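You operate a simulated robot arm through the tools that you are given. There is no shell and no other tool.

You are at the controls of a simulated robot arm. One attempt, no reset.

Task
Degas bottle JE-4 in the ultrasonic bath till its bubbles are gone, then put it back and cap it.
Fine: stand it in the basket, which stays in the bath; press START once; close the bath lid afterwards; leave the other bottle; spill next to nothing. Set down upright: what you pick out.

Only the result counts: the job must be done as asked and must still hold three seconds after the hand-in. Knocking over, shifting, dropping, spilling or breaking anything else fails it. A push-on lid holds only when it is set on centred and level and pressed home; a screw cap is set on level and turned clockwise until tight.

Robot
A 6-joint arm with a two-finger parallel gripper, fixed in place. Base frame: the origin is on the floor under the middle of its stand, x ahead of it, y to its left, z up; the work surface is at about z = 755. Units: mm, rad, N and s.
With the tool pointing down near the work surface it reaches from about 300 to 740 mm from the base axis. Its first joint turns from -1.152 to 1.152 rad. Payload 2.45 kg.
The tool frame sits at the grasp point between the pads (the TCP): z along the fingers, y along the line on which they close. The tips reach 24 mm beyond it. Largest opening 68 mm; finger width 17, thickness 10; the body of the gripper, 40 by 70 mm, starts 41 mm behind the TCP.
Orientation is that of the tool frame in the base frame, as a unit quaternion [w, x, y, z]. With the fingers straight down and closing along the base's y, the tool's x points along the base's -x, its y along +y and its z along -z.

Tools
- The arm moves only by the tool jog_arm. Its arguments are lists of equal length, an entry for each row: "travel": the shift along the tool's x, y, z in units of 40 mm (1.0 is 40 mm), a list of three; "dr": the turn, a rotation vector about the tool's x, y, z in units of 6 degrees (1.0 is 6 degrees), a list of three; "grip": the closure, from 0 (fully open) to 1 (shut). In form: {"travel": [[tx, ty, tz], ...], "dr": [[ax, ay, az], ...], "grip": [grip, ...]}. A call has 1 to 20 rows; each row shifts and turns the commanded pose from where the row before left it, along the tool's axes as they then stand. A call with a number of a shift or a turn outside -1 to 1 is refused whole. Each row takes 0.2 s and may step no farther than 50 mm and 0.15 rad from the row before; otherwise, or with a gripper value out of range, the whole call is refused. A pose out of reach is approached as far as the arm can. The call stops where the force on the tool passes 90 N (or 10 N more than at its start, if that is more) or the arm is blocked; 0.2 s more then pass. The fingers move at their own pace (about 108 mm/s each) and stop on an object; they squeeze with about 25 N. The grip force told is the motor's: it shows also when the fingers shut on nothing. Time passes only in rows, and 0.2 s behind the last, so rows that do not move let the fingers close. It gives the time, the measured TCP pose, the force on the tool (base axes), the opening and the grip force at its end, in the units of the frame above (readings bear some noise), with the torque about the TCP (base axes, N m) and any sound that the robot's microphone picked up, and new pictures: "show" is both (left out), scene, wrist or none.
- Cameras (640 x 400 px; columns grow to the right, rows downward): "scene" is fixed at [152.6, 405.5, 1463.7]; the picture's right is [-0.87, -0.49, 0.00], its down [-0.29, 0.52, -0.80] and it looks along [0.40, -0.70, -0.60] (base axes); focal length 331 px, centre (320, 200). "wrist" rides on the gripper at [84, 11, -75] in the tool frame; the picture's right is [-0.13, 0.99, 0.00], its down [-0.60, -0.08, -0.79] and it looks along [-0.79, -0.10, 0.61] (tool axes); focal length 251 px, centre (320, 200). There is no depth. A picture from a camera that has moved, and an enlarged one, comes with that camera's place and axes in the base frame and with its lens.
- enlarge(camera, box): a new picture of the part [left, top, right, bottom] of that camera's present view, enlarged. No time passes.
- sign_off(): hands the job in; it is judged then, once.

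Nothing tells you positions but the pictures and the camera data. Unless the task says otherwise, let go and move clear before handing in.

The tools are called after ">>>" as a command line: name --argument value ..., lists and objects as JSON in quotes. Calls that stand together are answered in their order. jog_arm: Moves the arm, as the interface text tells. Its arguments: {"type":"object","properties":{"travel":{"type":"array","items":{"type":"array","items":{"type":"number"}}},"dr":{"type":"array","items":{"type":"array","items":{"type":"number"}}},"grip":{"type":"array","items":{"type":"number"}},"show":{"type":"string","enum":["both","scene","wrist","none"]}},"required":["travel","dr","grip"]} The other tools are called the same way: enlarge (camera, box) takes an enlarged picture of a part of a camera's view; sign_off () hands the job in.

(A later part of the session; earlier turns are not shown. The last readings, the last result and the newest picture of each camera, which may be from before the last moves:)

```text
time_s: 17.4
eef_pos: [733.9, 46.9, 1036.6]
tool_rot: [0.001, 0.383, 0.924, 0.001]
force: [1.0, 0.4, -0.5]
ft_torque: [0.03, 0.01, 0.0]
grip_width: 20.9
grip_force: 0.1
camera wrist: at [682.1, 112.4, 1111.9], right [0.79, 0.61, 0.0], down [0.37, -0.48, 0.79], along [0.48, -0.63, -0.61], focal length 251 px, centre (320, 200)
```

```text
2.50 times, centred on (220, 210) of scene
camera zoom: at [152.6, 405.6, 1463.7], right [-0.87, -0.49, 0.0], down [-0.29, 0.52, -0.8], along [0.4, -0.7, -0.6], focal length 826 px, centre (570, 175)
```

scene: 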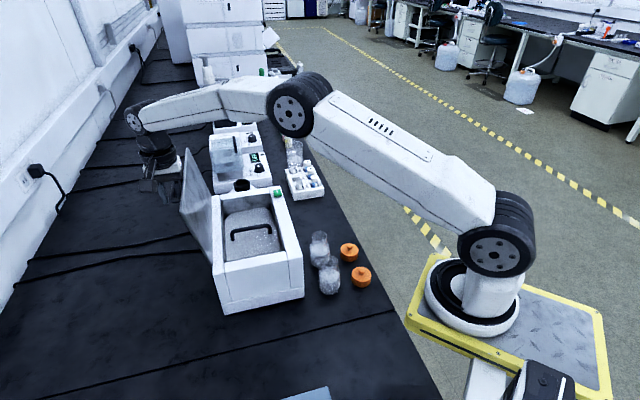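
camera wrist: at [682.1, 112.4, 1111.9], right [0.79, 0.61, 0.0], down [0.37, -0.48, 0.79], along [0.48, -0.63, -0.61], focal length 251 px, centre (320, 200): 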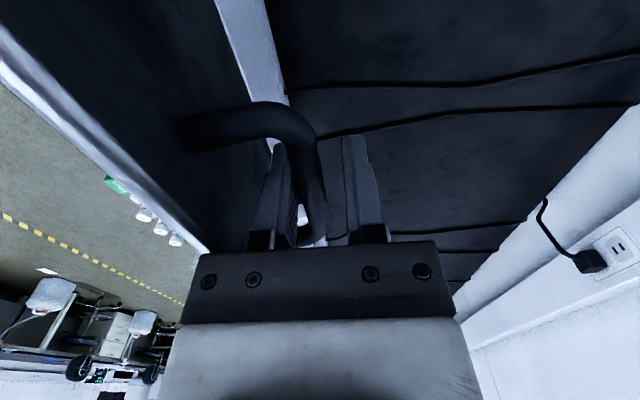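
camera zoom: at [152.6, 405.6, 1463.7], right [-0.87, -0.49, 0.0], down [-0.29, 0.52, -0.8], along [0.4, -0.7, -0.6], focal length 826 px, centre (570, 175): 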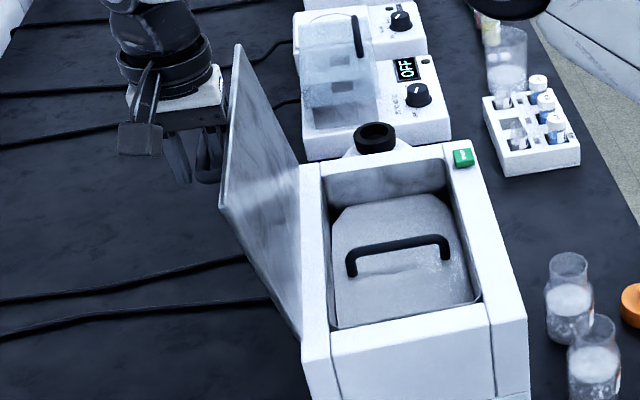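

The lid rests open on its own and the fingers are free of the bar. Moving straight up clear of it.

>>> jog_arm --travel '[[0, 0, -0.4], [0, 0, -0.4], [0, 0, -0.5], [0, 0, -0.5], [0, 0, -0.5]]' --dr '[[0, 0, 0], [0, 0, 0], [0, 0, 0], [0, 0, 0], [0, 0, 0]]' --grip '[0.7, 0.7, 0.7, 0.7, 0.7]'

>>> enlarge --camera "scene" --box '[140, 130, 300, 290]'

```text
time_s: 18.6
eef_pos: [733.8, 46.6, 1128.0]
tool_rot: [0.0, 0.384, 0.923, 0.001]
force: [-0.1, 0.8, 0.7]
ft_torque: [0.04, -0.04, -0.02]
grip_width: 20.6
grip_force: 0.2
camera wrist: at [683.0, 111.6, 1203.6], right [0.79, 0.61, 0.0], down [0.37, -0.48, 0.79], along [0.48, -0.63, -0.61], focal length 251 px, centre (320, 200)
```

scene: 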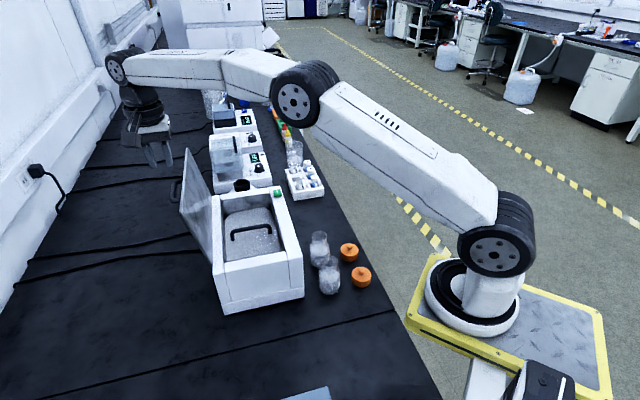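
wrist: 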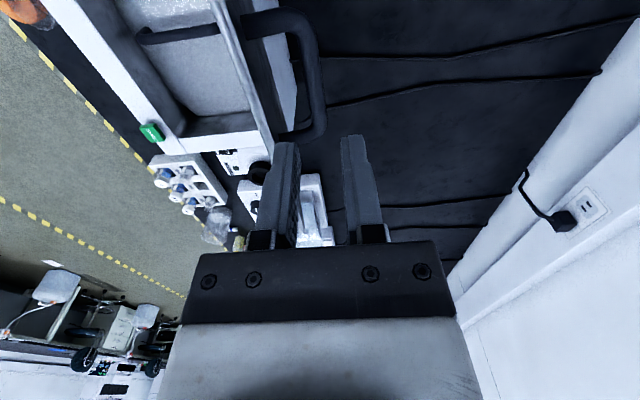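

```text
2.50 times, centred on (220, 210) of scene
camera zoom: at [152.6, 405.5, 1463.7], right [-0.87, -0.49, 0.0], down [-0.29, 0.52, -0.8], along [0.4, -0.7, -0.6], focal length 826 px, centre (570, 175)
```

zoom: 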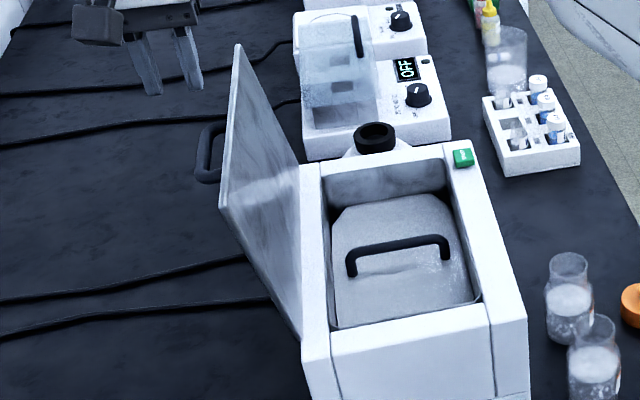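

The lid stays open on its own. I'll back the arm out over the front of the bath, then turn it to look into the basket.

>>> jog_arm --travel '[[0, -0.5, -0.5], [0, -0.8, -0.2], [0, -0.8, 0], [0, -0.8, 0], [0, -0.8, 0], [0, -0.8, 0], [0, -0.8, 0], [0, -0.8, 0]]' --dr '[[0, 0, 0], [0, 0, 0], [0, 0, 0], [0, 0, 0], [0, 0, 0], [0, 0, 0], [0, 0, 0], [0, 0, 0]]' --grip '[0.5, 0.3, 0, 0, 0, 0, 0, 0]' --show "none"

>>> jog_arm --travel '[[0, 0, 0], [0, 0, 0], [0, 0, 0], [0, 0, 0], [0, 0, 0], [0, 0, 0], [0, 0, 0], [0, 0, 0], [0, 0, 0], [0, 0, 0], [0, 0, 0], [0, 0, 0], [0, 0, 0], [0, 0, 0], [0, 0, 0], [0, 0, 0]]' --dr '[[0, 0, -0.94], [0, 0, -0.94], [0, 0, -0.94], [0, 0, -0.94], [0, 0, -0.94], [0, 0, -0.94], [0, 0, -0.94], [0, 0, -0.94], [0, 0, -0.94], [0, 0, -0.94], [0, 0, -0.94], [0, 0, -0.94], [0, 0, -0.94], [0, 0, -0.94], [0, 0, -0.94], [0, 0, -0.94]]' --grip '[0, 0, 0, 0, 0, 0, 0, 0, 0, 0, 0, 0, 0, 0, 0, 0]'

```text
time_s: 20.4
eef_pos: [560.5, -127.8, 1154.8]
tool_rot: [0.0, 0.384, 0.924, 0.0]
force: [1.2, 0.1, 0.0]
ft_torque: [0.0, 0.02, -0.02]
grip_width: 67.9
grip_force: 0.0
```

```text
time_s: 23.8
eef_pos: [560.4, -127.0, 1155.4]
tool_rot: [0.0, -0.384, 0.923, 0.001]
force: [-0.2, 0.0, 0.2]
ft_torque: [-0.02, -0.04, -0.02]
grip_width: 67.8
grip_force: 0.1
camera wrist: at [493.9, -180.4, 1231.5], right [-0.61, 0.79, 0.0], down [0.48, 0.37, 0.79], along [0.63, 0.49, -0.61], focal length 251 px, centre (320, 200)
```

scene: 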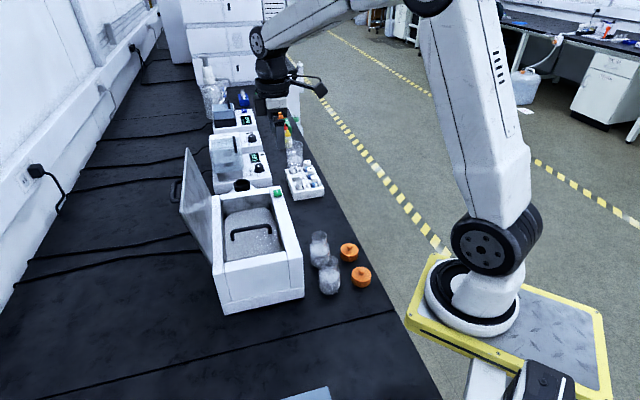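
wrist: 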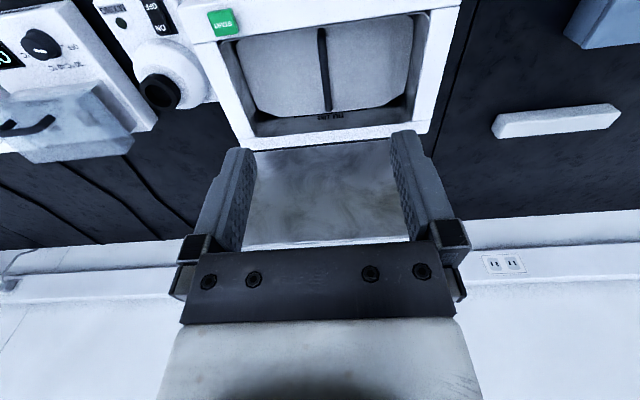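

>>> enlarge --camera "wrist" --box '[200, 0, 460, 160]'

>>> enlarge --camera "scene" --box '[200, 170, 310, 270]'

```text
2.46 times, centred on (330, 80) of wrist
camera zoom: at [493.9, -180.4, 1231.5], right [-0.61, 0.79, 0.0], down [0.48, 0.37, 0.79], along [0.63, 0.49, -0.61], focal length 619 px, centre (295, 495)
```

zoom: 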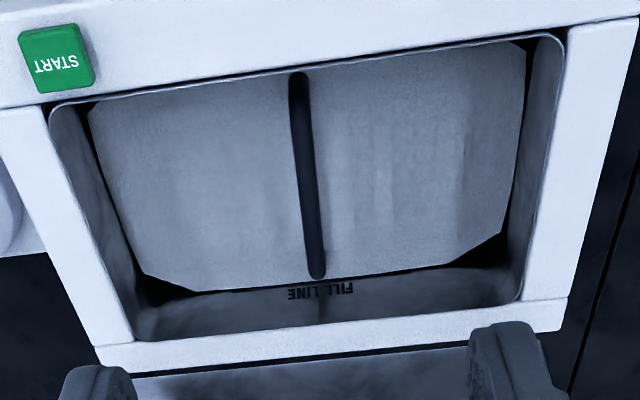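

```text
4.00 times, centred on (255, 220) of scene
camera zoom: at [152.6, 405.5, 1463.7], right [-0.87, -0.49, 0.0], down [-0.29, 0.52, -0.8], along [0.4, -0.7, -0.6], focal length 1322 px, centre (580, 120)
```

zoom: 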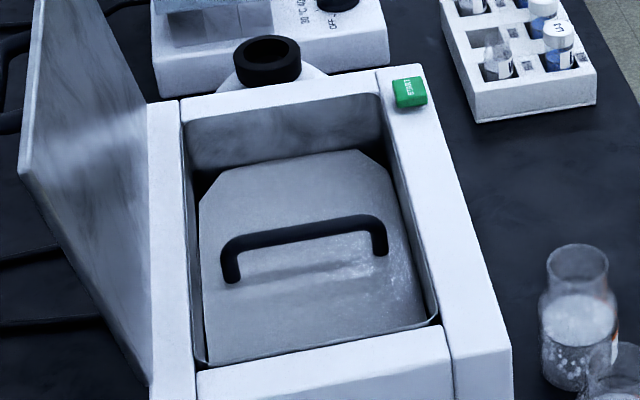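

There is a "FILL LINE" mark and a grey chamfered surface crossed by the black handle. I'll look closer to tell the basket from the water surface.

>>> enlarge --camera "wrist" --box '[225, 20, 345, 125]'

>>> enlarge --camera "wrist" --box '[320, 5, 440, 125]'

>>> enlarge --camera "scene" --box '[240, 195, 310, 265]'

```text
3.81 times, centred on (285, 72) of wrist
camera zoom: at [493.9, -180.4, 1231.5], right [-0.61, 0.79, 0.0], down [0.48, 0.37, 0.79], along [0.63, 0.49, -0.61], focal length 958 px, centre (453, 686)
```

zoom: 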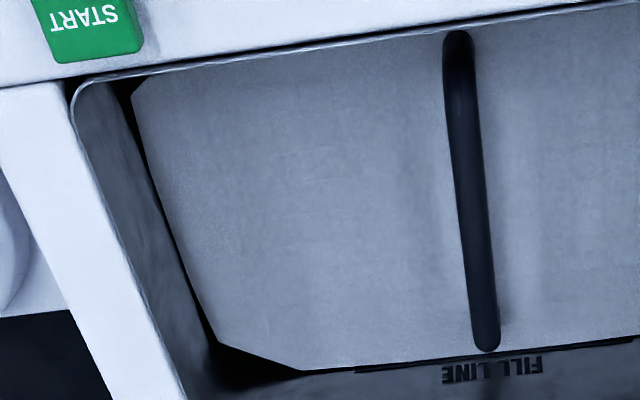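

```text
3.33 times, centred on (380, 65) of wrist
camera zoom: at [493.9, -180.4, 1231.5], right [-0.61, 0.79, 0.0], down [0.48, 0.37, 0.79], along [0.63, 0.49, -0.61], focal length 838 px, centre (120, 650)
```

zoom: 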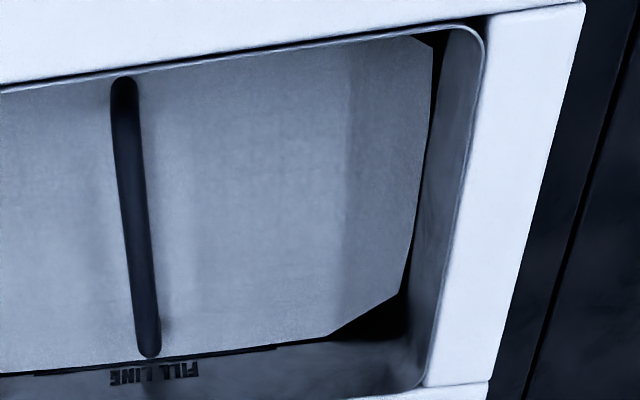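

```text
5.71 times, centred on (275, 230) of scene
camera zoom: at [152.6, 405.5, 1463.7], right [-0.87, -0.49, 0.0], down [-0.29, 0.52, -0.8], along [0.4, -0.7, -0.6], focal length 1889 px, centre (577, 29)
```

zoom: 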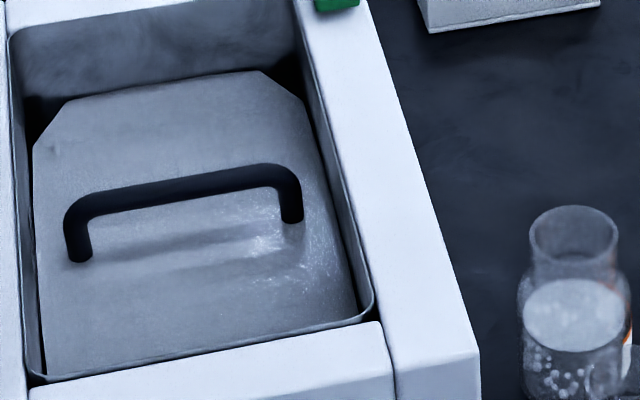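

The grey surface sits right at the FILL LINE, so it may be the water surface with only the basket's handle sticking out. I'll tilt the camera and look down from closer to be sure.

>>> jog_arm --travel '[[0, 0, 0], [0, 0, 0], [0, 0, 0], [0, 0, 0], [0, 0, 0], [-0.694, -0.073, 0.477], [-0.694, -0.073, 0.477], [-0.694, -0.073, 0.477], [-0.694, -0.073, 0.477], [-0.694, -0.073, 0.477]]' --dr '[[0, 1, 0], [0, 1, 0], [0, 1, 0], [0, 1, 0], [0, 1, 0], [0, 0, 0], [0, 0, 0], [0, 0, 0], [0, 0, 0], [0, 0, 0]]' --grip '[0, 0, 0, 0, 0, 0, 0, 0, 0, 0]'

```text
time_s: 26.0
eef_pos: [622.4, -86.0, 1003.3]
tool_rot: [-0.239, -0.371, 0.892, -0.1]
force: [1.5, -0.2, 0.2]
ft_torque: [-0.02, 0.03, -0.01]
grip_width: 68.1
grip_force: 0.0
camera wrist: at [590.6, -104.5, 1111.2], right [-0.62, 0.78, -0.07], down [0.7, 0.6, 0.39], along [0.34, 0.19, -0.92], focal length 251 px, centre (320, 200)
```

scene: 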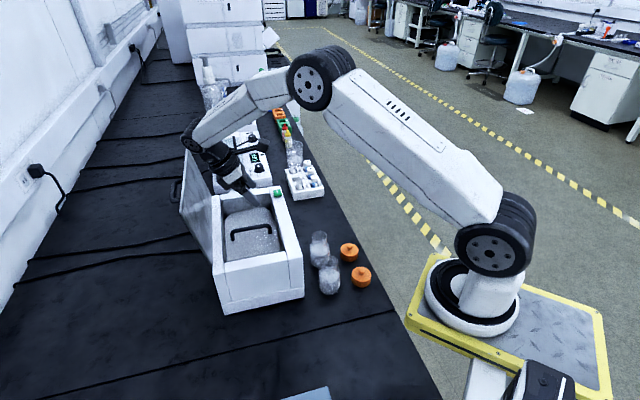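
wrist: 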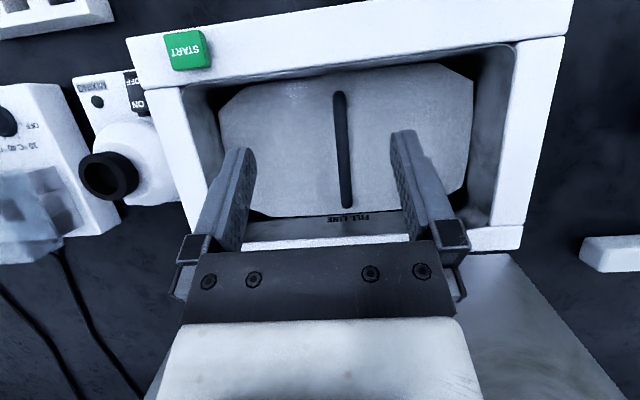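

>>> enlarge --camera "wrist" --box '[180, 30, 520, 240]'

>>> enlarge --camera "wrist" --box '[400, 40, 540, 240]'

>>> enlarge --camera "wrist" --box '[200, 60, 360, 160]'

```text
1.88 times, centred on (350, 135) of wrist
camera zoom: at [590.6, -104.5, 1111.2], right [-0.62, 0.78, -0.07], down [0.7, 0.6, 0.39], along [0.34, 0.19, -0.92], focal length 473 px, centre (264, 322)
```

zoom: 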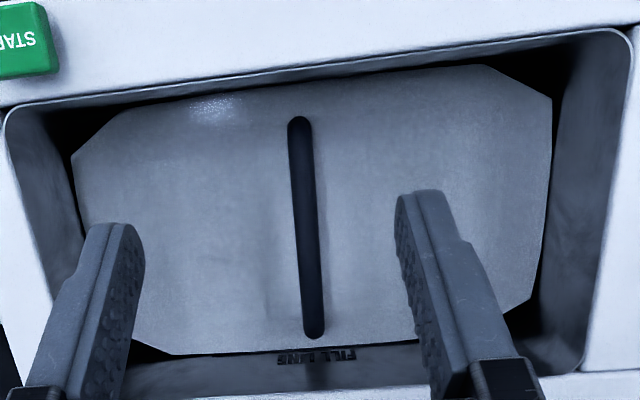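

```text
2.00 times, centred on (470, 140) of wrist
camera zoom: at [590.6, -104.5, 1111.2], right [-0.62, 0.78, -0.07], down [0.7, 0.6, 0.39], along [0.34, 0.19, -0.92], focal length 503 px, centre (20, 320)
```

zoom: 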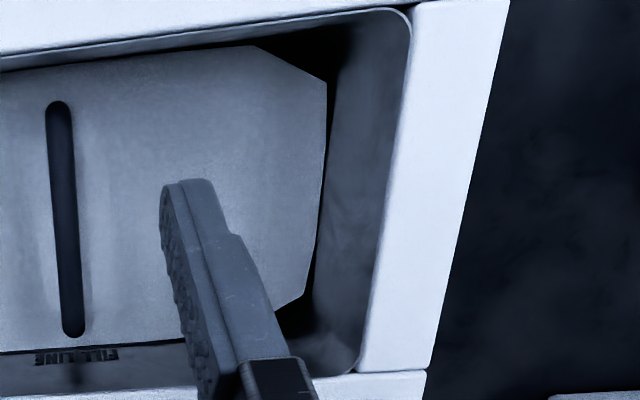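

```text
4.00 times, centred on (280, 110) of wrist
camera zoom: at [590.6, -104.5, 1111.2], right [-0.62, 0.78, -0.07], down [0.7, 0.6, 0.39], along [0.34, 0.19, -0.92], focal length 1006 px, centre (480, 560)
```

zoom: 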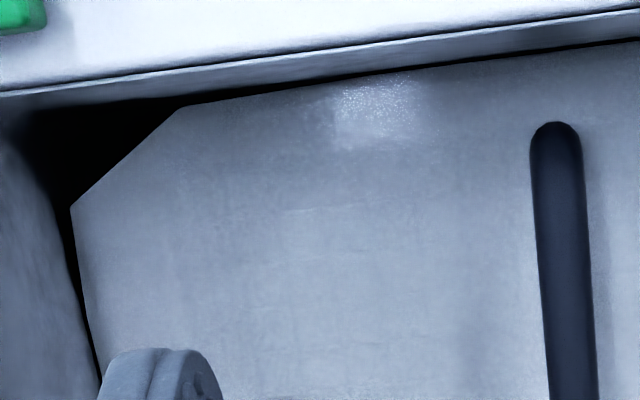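

It looks like an opaque chamfered plate rather than a clear open basket, so I need to know whether it's solid. I'll straighten the tool, close the fingers and gently probe its left half.

>>> jog_arm --travel '[[0, 0, 0], [0, 0, 0], [0, 0, 0], [0, 0, 0], [0, 0, 0], [-0.086, 0.586, 0.3], [-0.086, 0.586, 0.3], [-0.086, 0.586, 0.4]]' --dr '[[0, -1, 0], [0, -1, 0], [0, -1, 0], [0, -1, 0], [0, -1, 0], [0, 0, 0], [0, 0, 0], [0, 0, 0]]' --grip '[1, 1, 1, 1, 1, 1, 1, 1]'

>>> enlarge --camera "wrist" --box '[180, 0, 500, 240]'

>>> enlarge --camera "scene" --box '[195, 150, 315, 270]'

```text
time_s: 27.8
eef_pos: [579.7, -29.6, 964.4]
tool_rot: [-0.001, -0.383, 0.924, -0.001]
force: [0.3, -0.5, -0.3]
ft_torque: [-0.01, 0.04, -0.01]
grip_width: 0.0
grip_force: 23.9
camera wrist: at [512.8, -82.7, 1039.9], right [-0.61, 0.79, 0.0], down [0.48, 0.37, 0.79], along [0.63, 0.48, -0.61], focal length 251 px, centre (320, 200)
```

scene: 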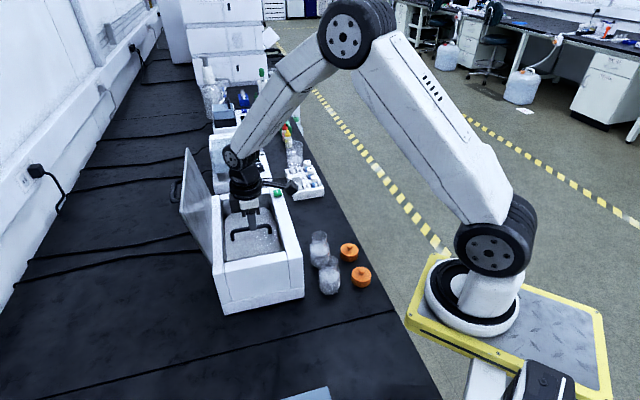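
wrist: 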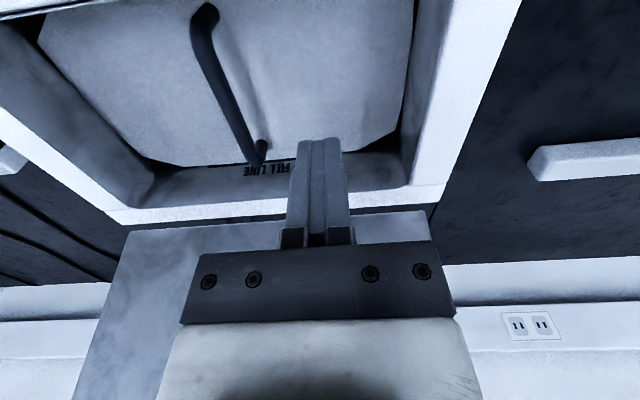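

```text
1.67 times, centred on (340, 120) of wrist
camera zoom: at [512.8, -82.7, 1039.9], right [-0.61, 0.79, 0.0], down [0.48, 0.37, 0.79], along [0.63, 0.48, -0.61], focal length 419 px, centre (287, 333)
```

zoom: 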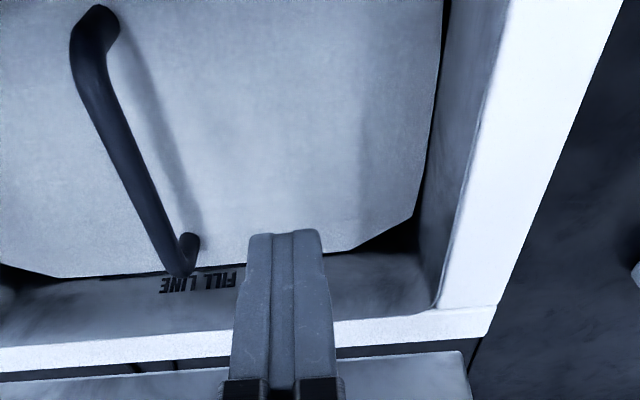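

```text
3.33 times, centred on (255, 210) of scene
camera zoom: at [152.6, 405.5, 1463.7], right [-0.87, -0.49, 0.0], down [-0.29, 0.52, -0.8], along [0.4, -0.7, -0.6], focal length 1102 px, centre (537, 167)
```

zoom: 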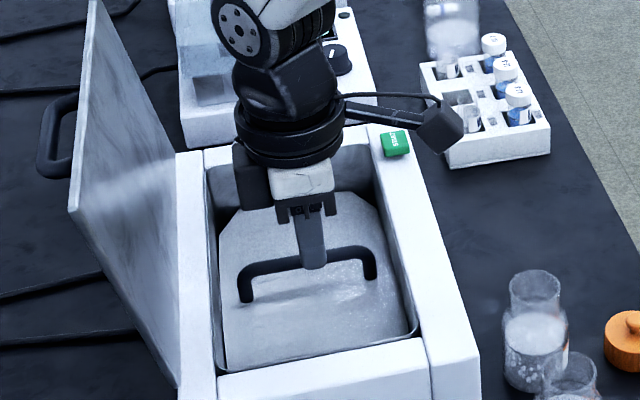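

The surface still looks solid. I'll lower the closed fingertips toward it in small steps, reading the force.

>>> jog_arm --travel '[[0, 0, 0.4], [0, 0, 0.4], [0, 0, 0.4], [0, 0, 0.3], [0, 0, 0]]' --dr '[[0, 0, 0], [0, 0, 0], [0, 0, 0], [0, 0, 0], [0, 0, 0]]' --grip '[1, 1, 1, 1, 1]'

>>> enlarge --camera "wrist" --box '[200, 0, 500, 240]'

>>> enlarge --camera "scene" --box '[215, 180, 305, 270]'

```text
time_s: 29.0
eef_pos: [579.3, -30.2, 904.4]
tool_rot: [-0.001, -0.383, 0.924, 0.0]
force: [-0.2, -0.2, -0.3]
ft_torque: [0.02, -0.03, -0.01]
grip_width: 0.1
grip_force: 23.5
camera wrist: at [512.3, -82.8, 979.8], right [-0.61, 0.79, 0.0], down [0.48, 0.37, 0.79], along [0.63, 0.48, -0.61], focal length 251 px, centre (320, 200)
```

scene: 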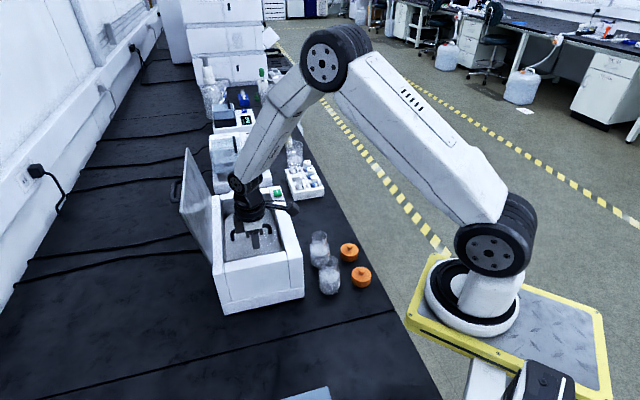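
wrist: 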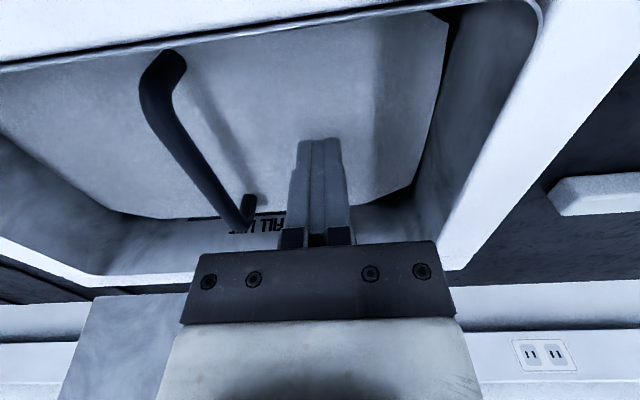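

```text
1.67 times, centred on (350, 120) of wrist
camera zoom: at [512.3, -82.8, 979.8], right [-0.61, 0.79, 0.0], down [0.48, 0.37, 0.79], along [0.63, 0.48, -0.61], focal length 419 px, centre (270, 333)
```

zoom: 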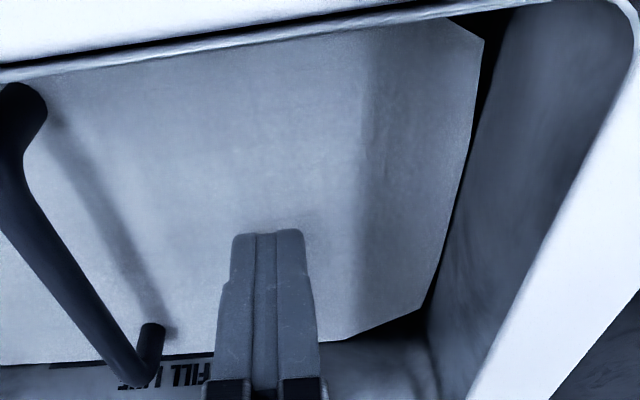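

```text
4.44 times, centred on (260, 225) of scene
camera zoom: at [152.6, 405.5, 1463.7], right [-0.87, -0.49, 0.0], down [-0.29, 0.52, -0.8], along [0.4, -0.7, -0.6], focal length 1469 px, centre (587, 89)
```

zoom: 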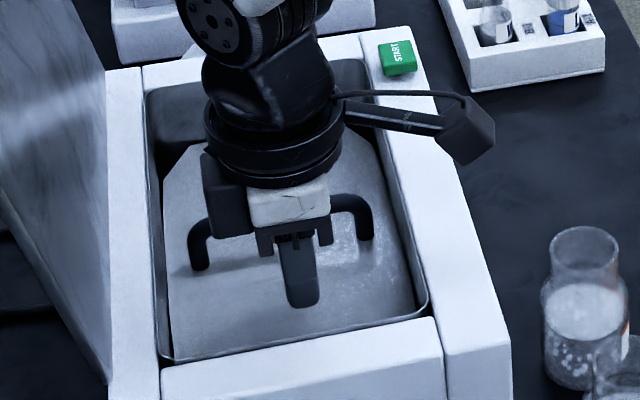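

Tips are at about z=880 with no contact yet. Continuing down in 4 mm steps.

>>> jog_arm --travel '[[0, 0, 0.1], [0, 0, 0.1], [0, 0, 0.1], [0, 0, 0.1], [0, 0, 0]]' --dr '[[0, 0, 0], [0, 0, 0], [0, 0, 0], [0, 0, 0], [0, 0, 0]]' --grip '[1, 1, 1, 1, 1]'

>>> enlarge --camera "wrist" --box '[200, 0, 500, 240]'

```text
time_s: 30.2
eef_pos: [579.2, -29.3, 888.0]
tool_rot: [0.0, -0.384, 0.924, 0.0]
force: [0.2, -0.1, 0.7]
ft_torque: [0.02, -0.01, -0.02]
grip_width: 0.0
grip_force: 23.7
camera wrist: at [512.3, -82.5, 963.9], right [-0.61, 0.79, 0.0], down [0.48, 0.37, 0.79], along [0.63, 0.48, -0.61], focal length 251 px, centre (320, 200)
```

scene: 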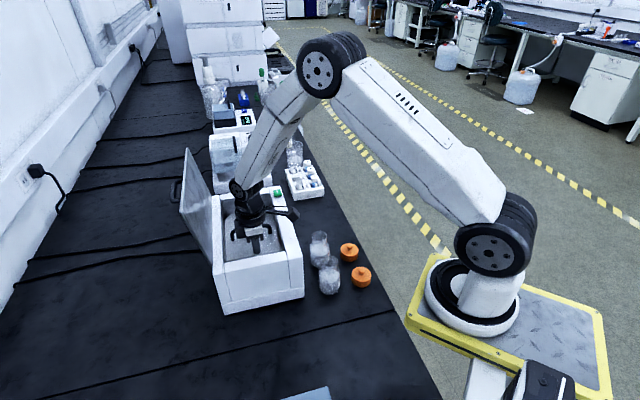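
wrist: 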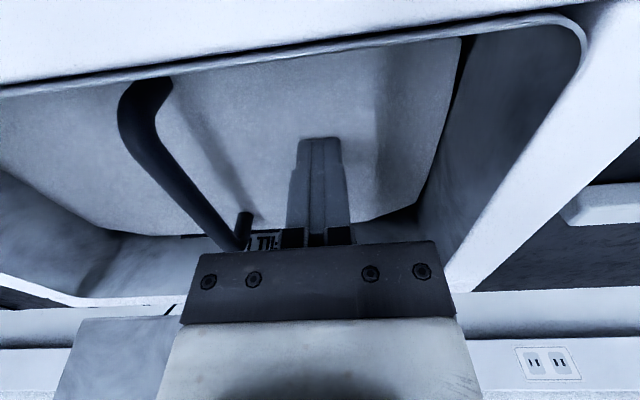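

```text
1.67 times, centred on (350, 120) of wrist
camera zoom: at [512.3, -82.5, 963.9], right [-0.61, 0.79, 0.0], down [0.48, 0.37, 0.79], along [0.63, 0.48, -0.61], focal length 419 px, centre (270, 333)
```

zoom: 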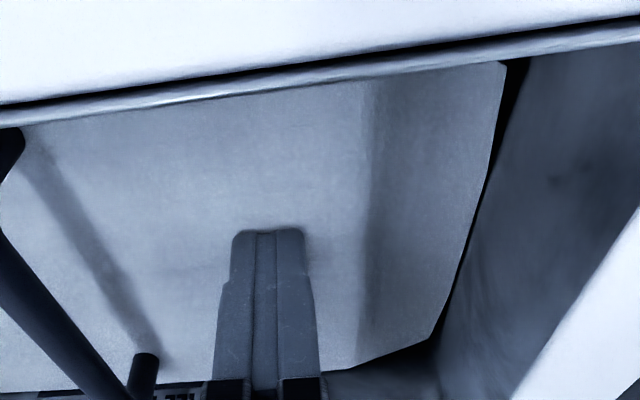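

Tips at z≈864, shadow closing in on the tips. A few more small steps.

>>> jog_arm --travel '[[0, 0, 0.08], [0, 0, 0.08], [0, 0, 0]]' --dr '[[0, 0, 0], [0, 0, 0], [0, 0, 0]]' --grip '[1, 1, 1]' --show "wrist"

```text
time_s: 31.0
eef_pos: [579.1, -28.8, 882.5]
tool_rot: [0.0, -0.384, 0.923, 0.0]
force: [0.5, 0.3, 0.2]
ft_torque: [0.0, -0.01, 0.04]
grip_width: 0.0
grip_force: 24.0
camera wrist: at [512.6, -82.0, 958.1], right [-0.61, 0.79, 0.0], down [0.48, 0.37, 0.79], along [0.63, 0.48, -0.61], focal length 251 px, centre (320, 200)
```

wrist: 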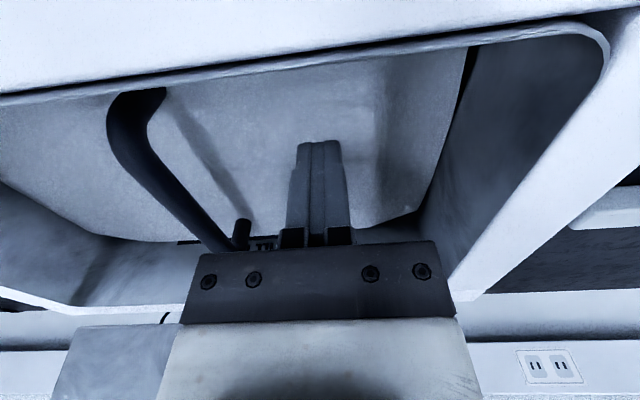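

No contact yet at tips z≈858. Going on in small steps.

>>> jog_arm --travel '[[0, 0, 0.08], [0, 0, 0.08], [0, 0, 0]]' --dr '[[0, 0, 0], [0, 0, 0], [0, 0, 0]]' --grip '[1, 1, 1]' --show "wrist"

>>> enlarge --camera "wrist" --box '[240, 90, 400, 240]'

```text
time_s: 31.8
eef_pos: [581.2, -28.7, 875.7]
tool_rot: [0.0, -0.383, 0.924, 0.0]
force: [0.5, 0.0, 0.6]
ft_torque: [-0.03, 0.03, -0.03]
grip_width: 0.2
grip_force: 23.5
camera wrist: at [513.4, -81.7, 950.8], right [-0.61, 0.79, 0.0], down [0.48, 0.37, 0.79], along [0.63, 0.48, -0.61], focal length 251 px, centre (320, 200)
```

wrist: 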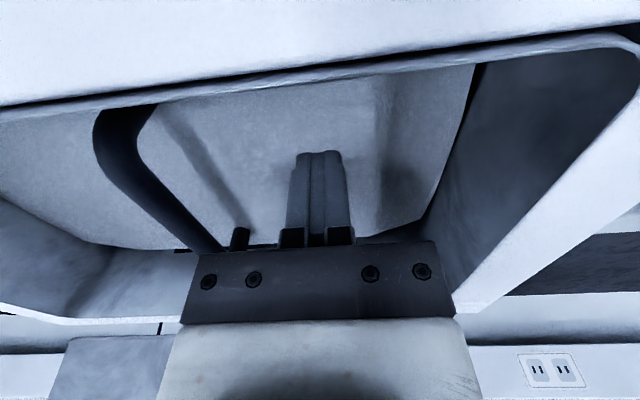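

```text
2.67 times, centred on (320, 165) of wrist
camera zoom: at [513.4, -81.7, 950.8], right [-0.61, 0.79, 0.0], down [0.48, 0.37, 0.79], along [0.63, 0.48, -0.61], focal length 670 px, centre (320, 293)
```

zoom: 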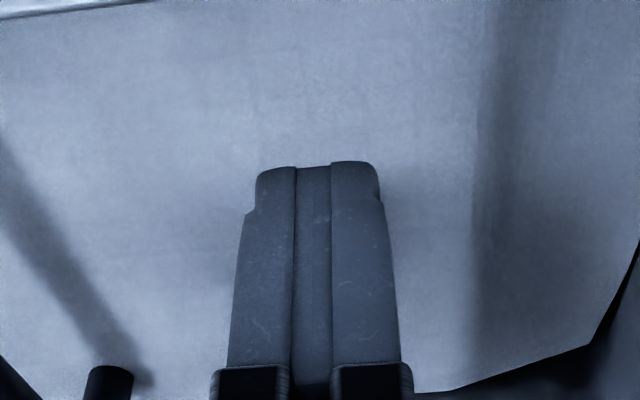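

The fingertips passed through the surface without force and are hidden below it: it is water at about z≈860, and the handle belongs to the submerged basket (centre about (621,-70)). I'll pull up, turn so the fingers close along the bath's depth, and go over JE-4.

>>> jog_arm --travel '[[0, 0, -0.5], [0, 0, -0.8], [0, 0, -0.8], [0, 0, -0.8], [0, 0, 0], [0, 0, 0], [0, 0, 0], [0, 0, 0], [0, 0, 0], [0, 0, 0], [0, 0, 0], [0, 0, 0], [0, 0, 0], [0, 0, 0], [0, 0, 0], [0, 0, 0], [0, 0, 0], [0, 0, 0], [0, 0, 0], [0, 0, 0]]' --dr '[[0, 0, 0], [0, 0, 0], [0, 0, 0], [0, 0, 0], [0, 0, 0.94], [0, 0, 0.94], [0, 0, 0.94], [0, 0, 0.94], [0, 0, 0.94], [0, 0, 0.94], [0, 0, 0.94], [0, 0, 0.94], [0, 0, 0.94], [0, 0, 0.94], [0, 0, 0.94], [0, 0, 0.94], [0, 0, 0.94], [0, 0, 0.94], [0, 0, 0.94], [0, 0, 0.94]]' --grip '[1, 1, 1, 0.8, 0.5, 0, 0, 0, 0, 0, 0, 0, 0, 0, 0, 0, 0, 0, 0, 0]' --show "none"

>>> jog_arm --travel '[[0.324, -0.683, 0], [0.324, -0.683, 0], [0.324, -0.683, 0], [0.324, -0.683, 0], [0.324, -0.683, 0], [0.324, -0.683, 0]]' --dr '[[0, 0, 0], [0, 0, 0], [0, 0, 0], [0, 0, 0], [0, 0, 0], [0, 0, 0]]' --grip '[0, 0, 0, 0, 0, 0]'

```text
time_s: 36.0
eef_pos: [579.4, -28.4, 991.0]
tool_rot: [0.0, 0.386, 0.923, 0.0]
force: [-0.1, 0.6, 0.2]
ft_torque: [-0.03, 0.0, -0.01]
grip_width: 68.2
grip_force: 0.1
```

```text
time_s: 37.4
eef_pos: [408.6, -90.2, 991.3]
tool_rot: [0.0, 0.384, 0.924, -0.001]
force: [-0.2, 0.2, 0.3]
ft_torque: [-0.03, 0.01, -0.02]
grip_width: 67.9
grip_force: 0.0
camera wrist: at [357.7, -24.1, 1066.6], right [0.79, 0.61, 0.0], down [0.37, -0.48, 0.79], along [0.48, -0.63, -0.61], focal length 251 px, centre (320, 200)
```

scene: 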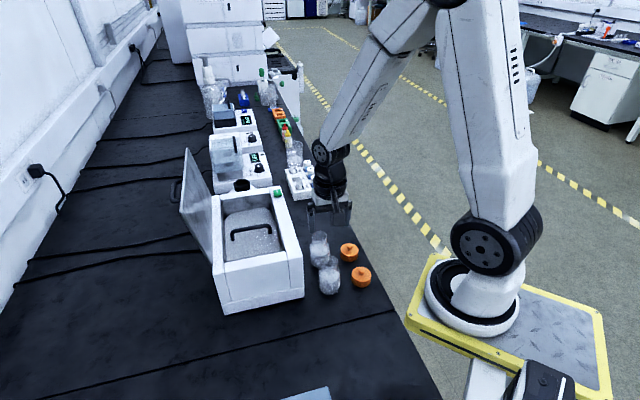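
wrist: 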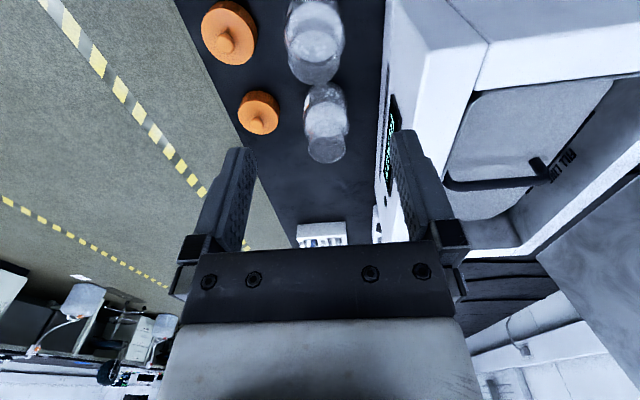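

JE-4 and JY-9 lie below with their caps beside them. I'll zoom to measure the bottle's mouth position.

>>> enlarge --camera "wrist" --box '[190, 0, 390, 170]'

>>> enlarge --camera "wrist" --box '[260, 0, 370, 90]'

```text
2.35 times, centred on (290, 85) of wrist
camera zoom: at [357.7, -24.1, 1066.6], right [0.79, 0.61, 0.0], down [0.37, -0.48, 0.79], along [0.48, -0.63, -0.61], focal length 592 px, centre (391, 471)
```

zoom: 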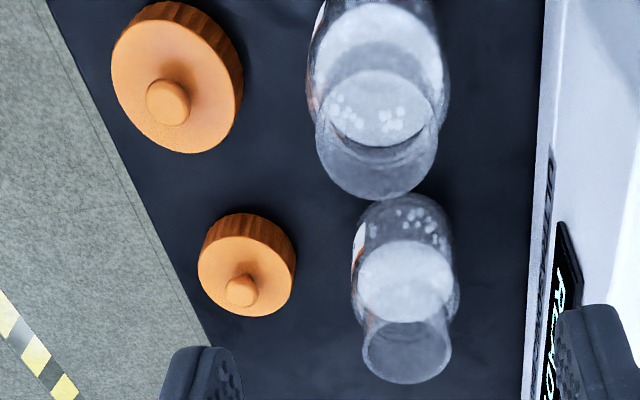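

```text
4.44 times, centred on (315, 45) of wrist
camera zoom: at [357.7, -24.1, 1066.6], right [0.79, 0.61, 0.0], down [0.37, -0.48, 0.79], along [0.48, -0.63, -0.61], focal length 1118 px, centre (342, 889)
```

zoom: 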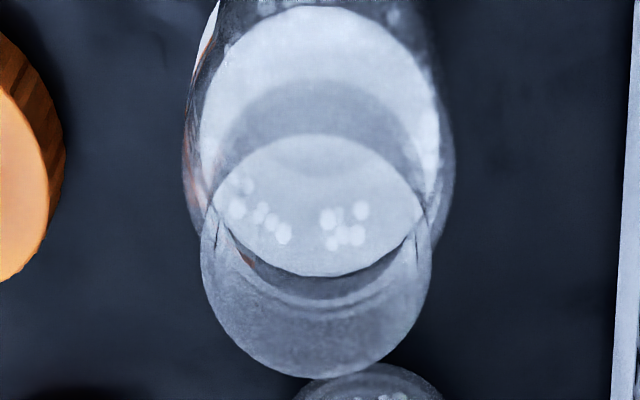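

JE-4's mouth is about 4 mm off toward the front, and the neck is about 39 mm wide. I'll correct and come partway down to judge the neck height.

>>> jog_arm --travel '[[0, -0.105, 0.3], [0, 0, 0.5], [0, 0, 0.5], [0, 0, 0.45], [0, 0, 0]]' --dr '[[0, 0, 0], [0, 0, 0], [0, 0, 0], [0, 0, 0], [0, 0, 0]]' --grip '[0, 0, 0, 0, 0]'

>>> enlarge --camera "wrist" --box '[220, 0, 420, 180]'

>>> enlarge --camera "scene" --box '[290, 200, 390, 310]'

```text
time_s: 38.6
eef_pos: [406.0, -93.1, 921.7]
tool_rot: [0.0, 0.383, 0.924, 0.0]
force: [-0.7, -0.6, 0.4]
ft_torque: [0.01, 0.0, -0.03]
grip_width: 68.1
grip_force: 0.1
camera wrist: at [354.4, -26.3, 996.9], right [0.79, 0.61, 0.0], down [0.37, -0.48, 0.79], along [0.48, -0.63, -0.61], focal length 251 px, centre (320, 200)
```

scene: 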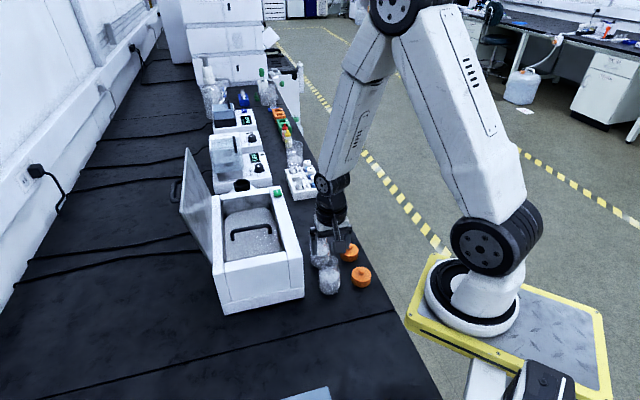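
wrist: 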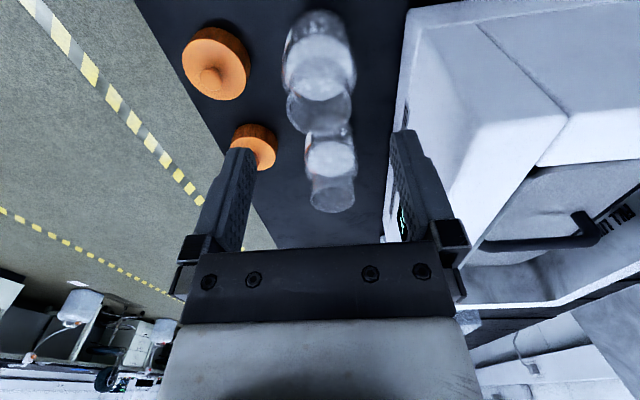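

```text
2.22 times, centred on (320, 90) of wrist
camera zoom: at [354.4, -26.3, 996.9], right [0.79, 0.61, 0.0], down [0.37, -0.48, 0.79], along [0.48, -0.63, -0.61], focal length 559 px, centre (320, 444)
```

zoom: 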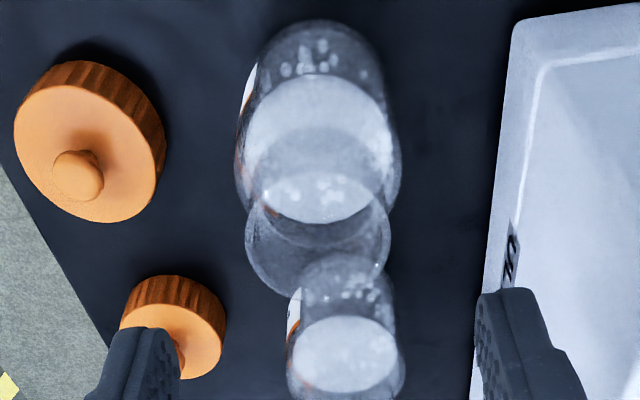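

```text
3.64 times, centred on (340, 255) of scene
camera zoom: at [152.6, 405.5, 1463.7], right [-0.87, -0.49, 0.0], down [-0.29, 0.52, -0.8], along [0.4, -0.7, -0.6], focal length 1202 px, centre (247, 0)
```

zoom: 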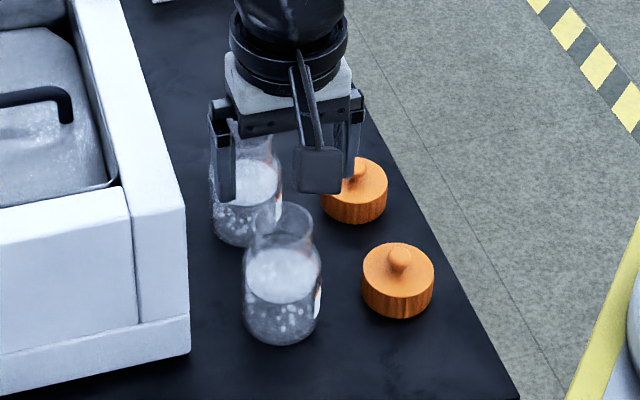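

The bottle stands at about (407,-92) with its mouth near z≈861 and a neck about 20 mm tall. I'll descend so the fingertips end just above the shoulder and look once more.

>>> jog_arm --travel '[[-0.02, 0, 0.4], [0, 0, 0.4], [0, 0, 0.4], [0, 0, 0.22], [0, 0, 0]]' --dr '[[0, 0, 0], [0, 0, 0], [0, 0, 0], [0, 0, 0], [0, 0, 0]]' --grip '[0, 0, 0, 0, 0]'

>>> enlarge --camera "wrist" --box '[200, 40, 440, 240]'

>>> enlarge --camera "scene" --box '[295, 220, 375, 310]'

```text
time_s: 39.8
eef_pos: [404.1, -92.7, 864.9]
tool_rot: [0.0, 0.384, 0.924, 0.0]
force: [0.4, -0.2, 0.0]
ft_torque: [-0.02, -0.01, 0.02]
grip_width: 68.0
grip_force: 0.1
camera wrist: at [354.5, -26.7, 940.5], right [0.79, 0.61, 0.0], down [0.37, -0.48, 0.79], along [0.48, -0.63, -0.61], focal length 251 px, centre (320, 200)
```

scene: 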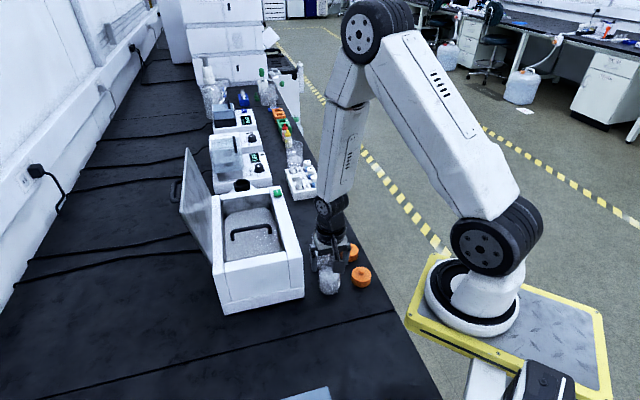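
wrist: 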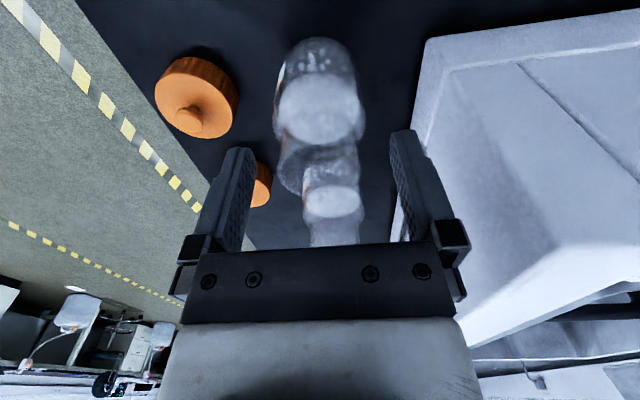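

```text
2.00 times, centred on (320, 140) of wrist
camera zoom: at [354.5, -26.7, 940.5], right [0.79, 0.61, 0.0], down [0.37, -0.48, 0.79], along [0.48, -0.63, -0.61], focal length 503 px, centre (320, 320)
```

zoom: 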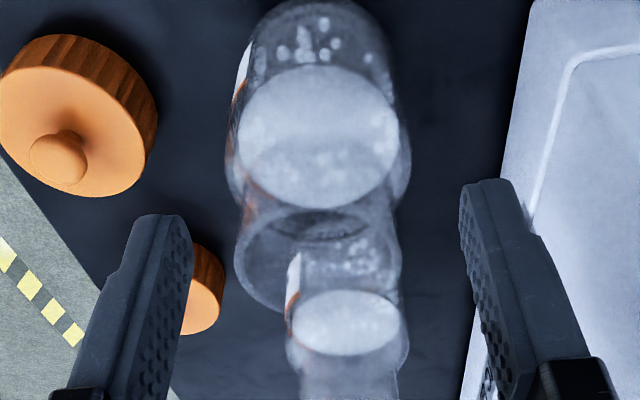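

```text
4.44 times, centred on (335, 265) of scene
camera zoom: at [152.6, 405.5, 1463.7], right [-0.87, -0.49, 0.0], down [-0.29, 0.52, -0.8], along [0.4, -0.7, -0.6], focal length 1469 px, centre (253, -89)
```

zoom: 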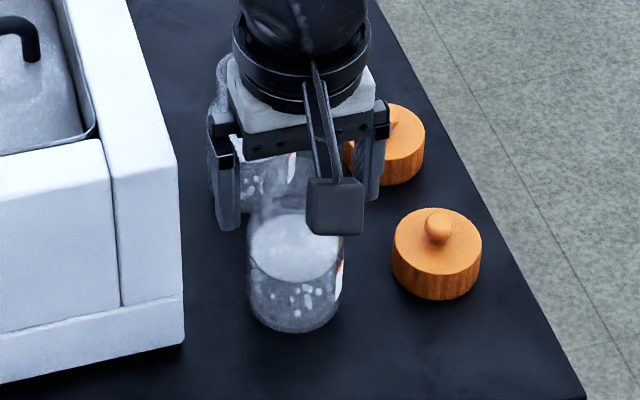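

The neck is between the fingers, centred within about 2 mm. I'll go 3 mm lower and close on the neck.

>>> jog_arm --travel '[[0.03, -0.03, 0.08], [0, 0, 0], [0, 0, 0], [0, 0, 0], [0, 0, 0]]' --dr '[[0, 0, 0], [0, 0, 0], [0, 0, 0], [0, 0, 0], [0, 0, 0]]' --grip '[0, 0.3, 0.5, 1, 1]'

>>> enlarge --camera "wrist" --box '[200, 40, 440, 240]'

>>> enlarge --camera "scene" --box '[295, 220, 375, 310]'

```text
time_s: 41.0
eef_pos: [404.6, -93.4, 861.7]
tool_rot: [0.0, 0.383, 0.924, 0.001]
force: [-0.6, -0.9, 2.2]
ft_torque: [-0.13, 0.1, -0.01]
grip_width: 41.1
grip_force: 24.9
camera wrist: at [352.9, -26.8, 937.6], right [0.79, 0.61, 0.0], down [0.37, -0.48, 0.79], along [0.48, -0.63, -0.61], focal length 251 px, centre (320, 200)
```

scene: 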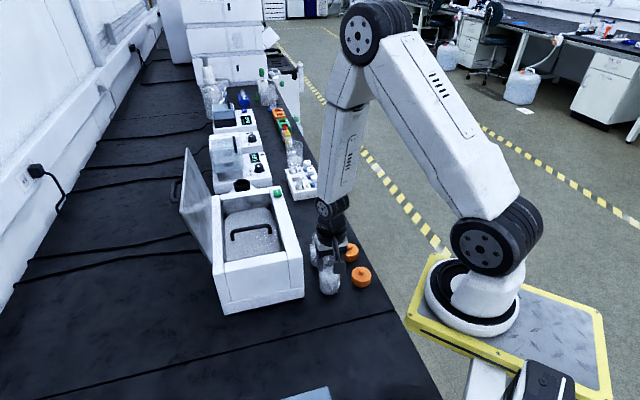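
wrist: 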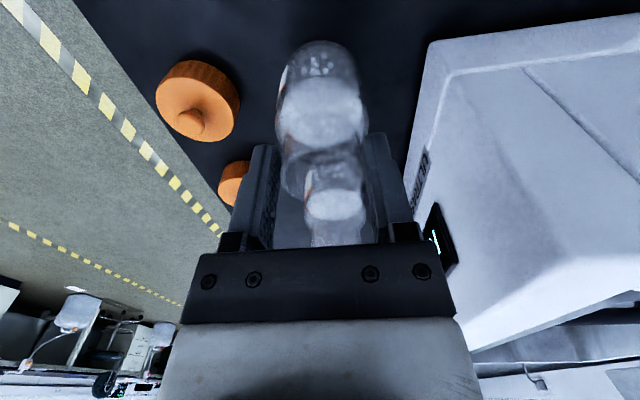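

```text
2.00 times, centred on (320, 140) of wrist
camera zoom: at [352.9, -26.8, 937.6], right [0.79, 0.61, 0.0], down [0.37, -0.48, 0.79], along [0.48, -0.63, -0.61], focal length 503 px, centre (320, 320)
```

zoom: 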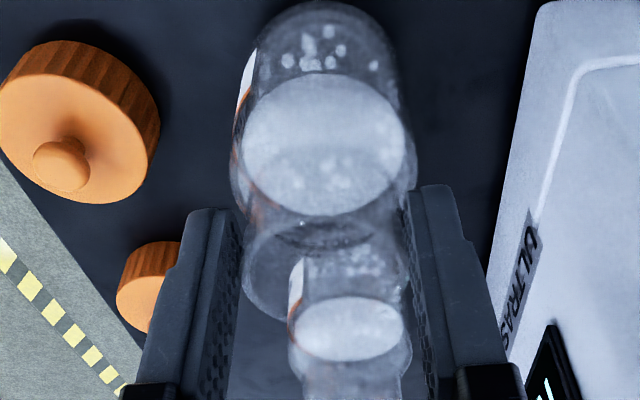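

```text
4.44 times, centred on (335, 265) of scene
camera zoom: at [152.6, 405.5, 1463.7], right [-0.87, -0.49, 0.0], down [-0.29, 0.52, -0.8], along [0.4, -0.7, -0.6], focal length 1469 px, centre (253, -89)
```

zoom: 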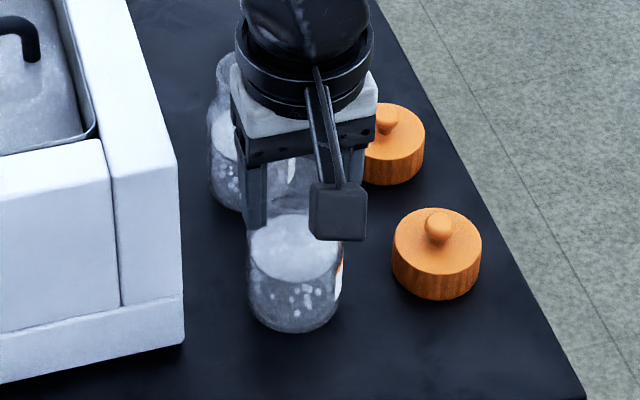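

JE-4 is gripped by its neck (41 mm). I'll lift it slowly and smoothly to clear the bath's rim.

>>> jog_arm --travel '[[0, 0, -0.1], [0, 0, -0.2], [0, 0, -0.3], [0, 0, -0.4], [0, 0, -0.4], [0, 0, -0.45], [0, 0, -0.45], [0, 0, -0.45], [0, 0, -0.45], [0, 0, -0.45], [0, 0, -0.4], [0, 0, -0.3], [0, 0, -0.2], [0, 0, -0.1]]' --dr '[[0, 0, 0], [0, 0, 0], [0, 0, 0], [0, 0, 0], [0, 0, 0], [0, 0, 0], [0, 0, 0], [0, 0, 0], [0, 0, 0], [0, 0, 0], [0, 0, 0], [0, 0, 0], [0, 0, 0], [0, 0, 0]]' --grip '[1, 1, 1, 1, 1, 1, 1, 1, 1, 1, 1, 1, 1, 1]'

>>> enlarge --camera "scene" --box '[280, 160, 400, 310]'

```text
time_s: 44.0
eef_pos: [405.6, -93.0, 1047.4]
tool_rot: [-0.001, 0.384, 0.923, -0.001]
force: [0.3, -0.6, -1.9]
ft_torque: [-0.01, 0.0, -0.03]
grip_width: 40.9
grip_force: 24.3
camera wrist: at [353.1, -26.4, 1123.4], right [0.79, 0.61, 0.0], down [0.37, -0.48, 0.79], along [0.48, -0.63, -0.61], focal length 251 px, centre (320, 200)
```

scene: 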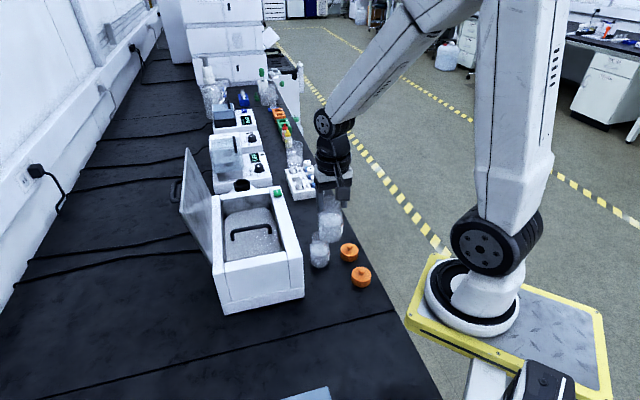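
wrist: 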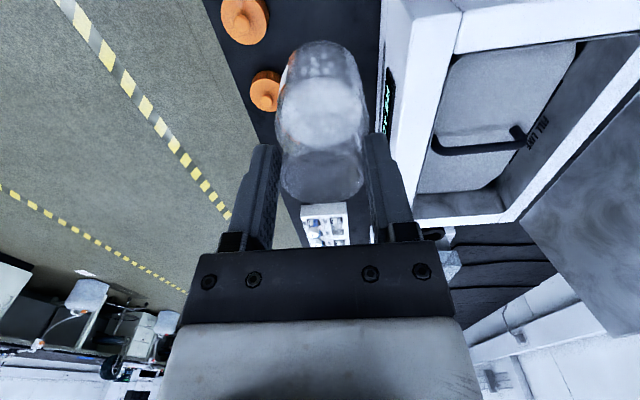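

```text
2.67 times, centred on (340, 235) of scene
camera zoom: at [152.6, 405.5, 1463.7], right [-0.87, -0.49, 0.0], down [-0.29, 0.52, -0.8], along [0.4, -0.7, -0.6], focal length 882 px, centre (267, 107)
```

zoom: 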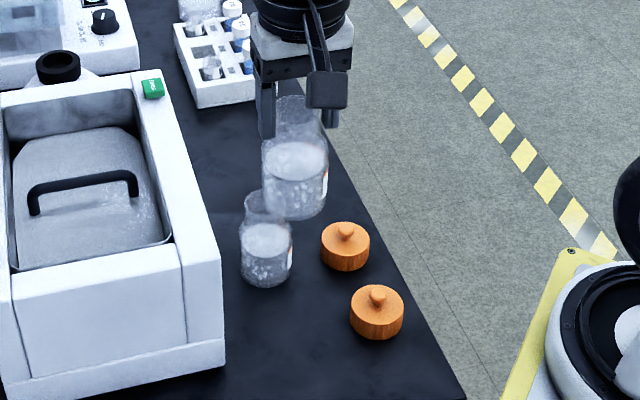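

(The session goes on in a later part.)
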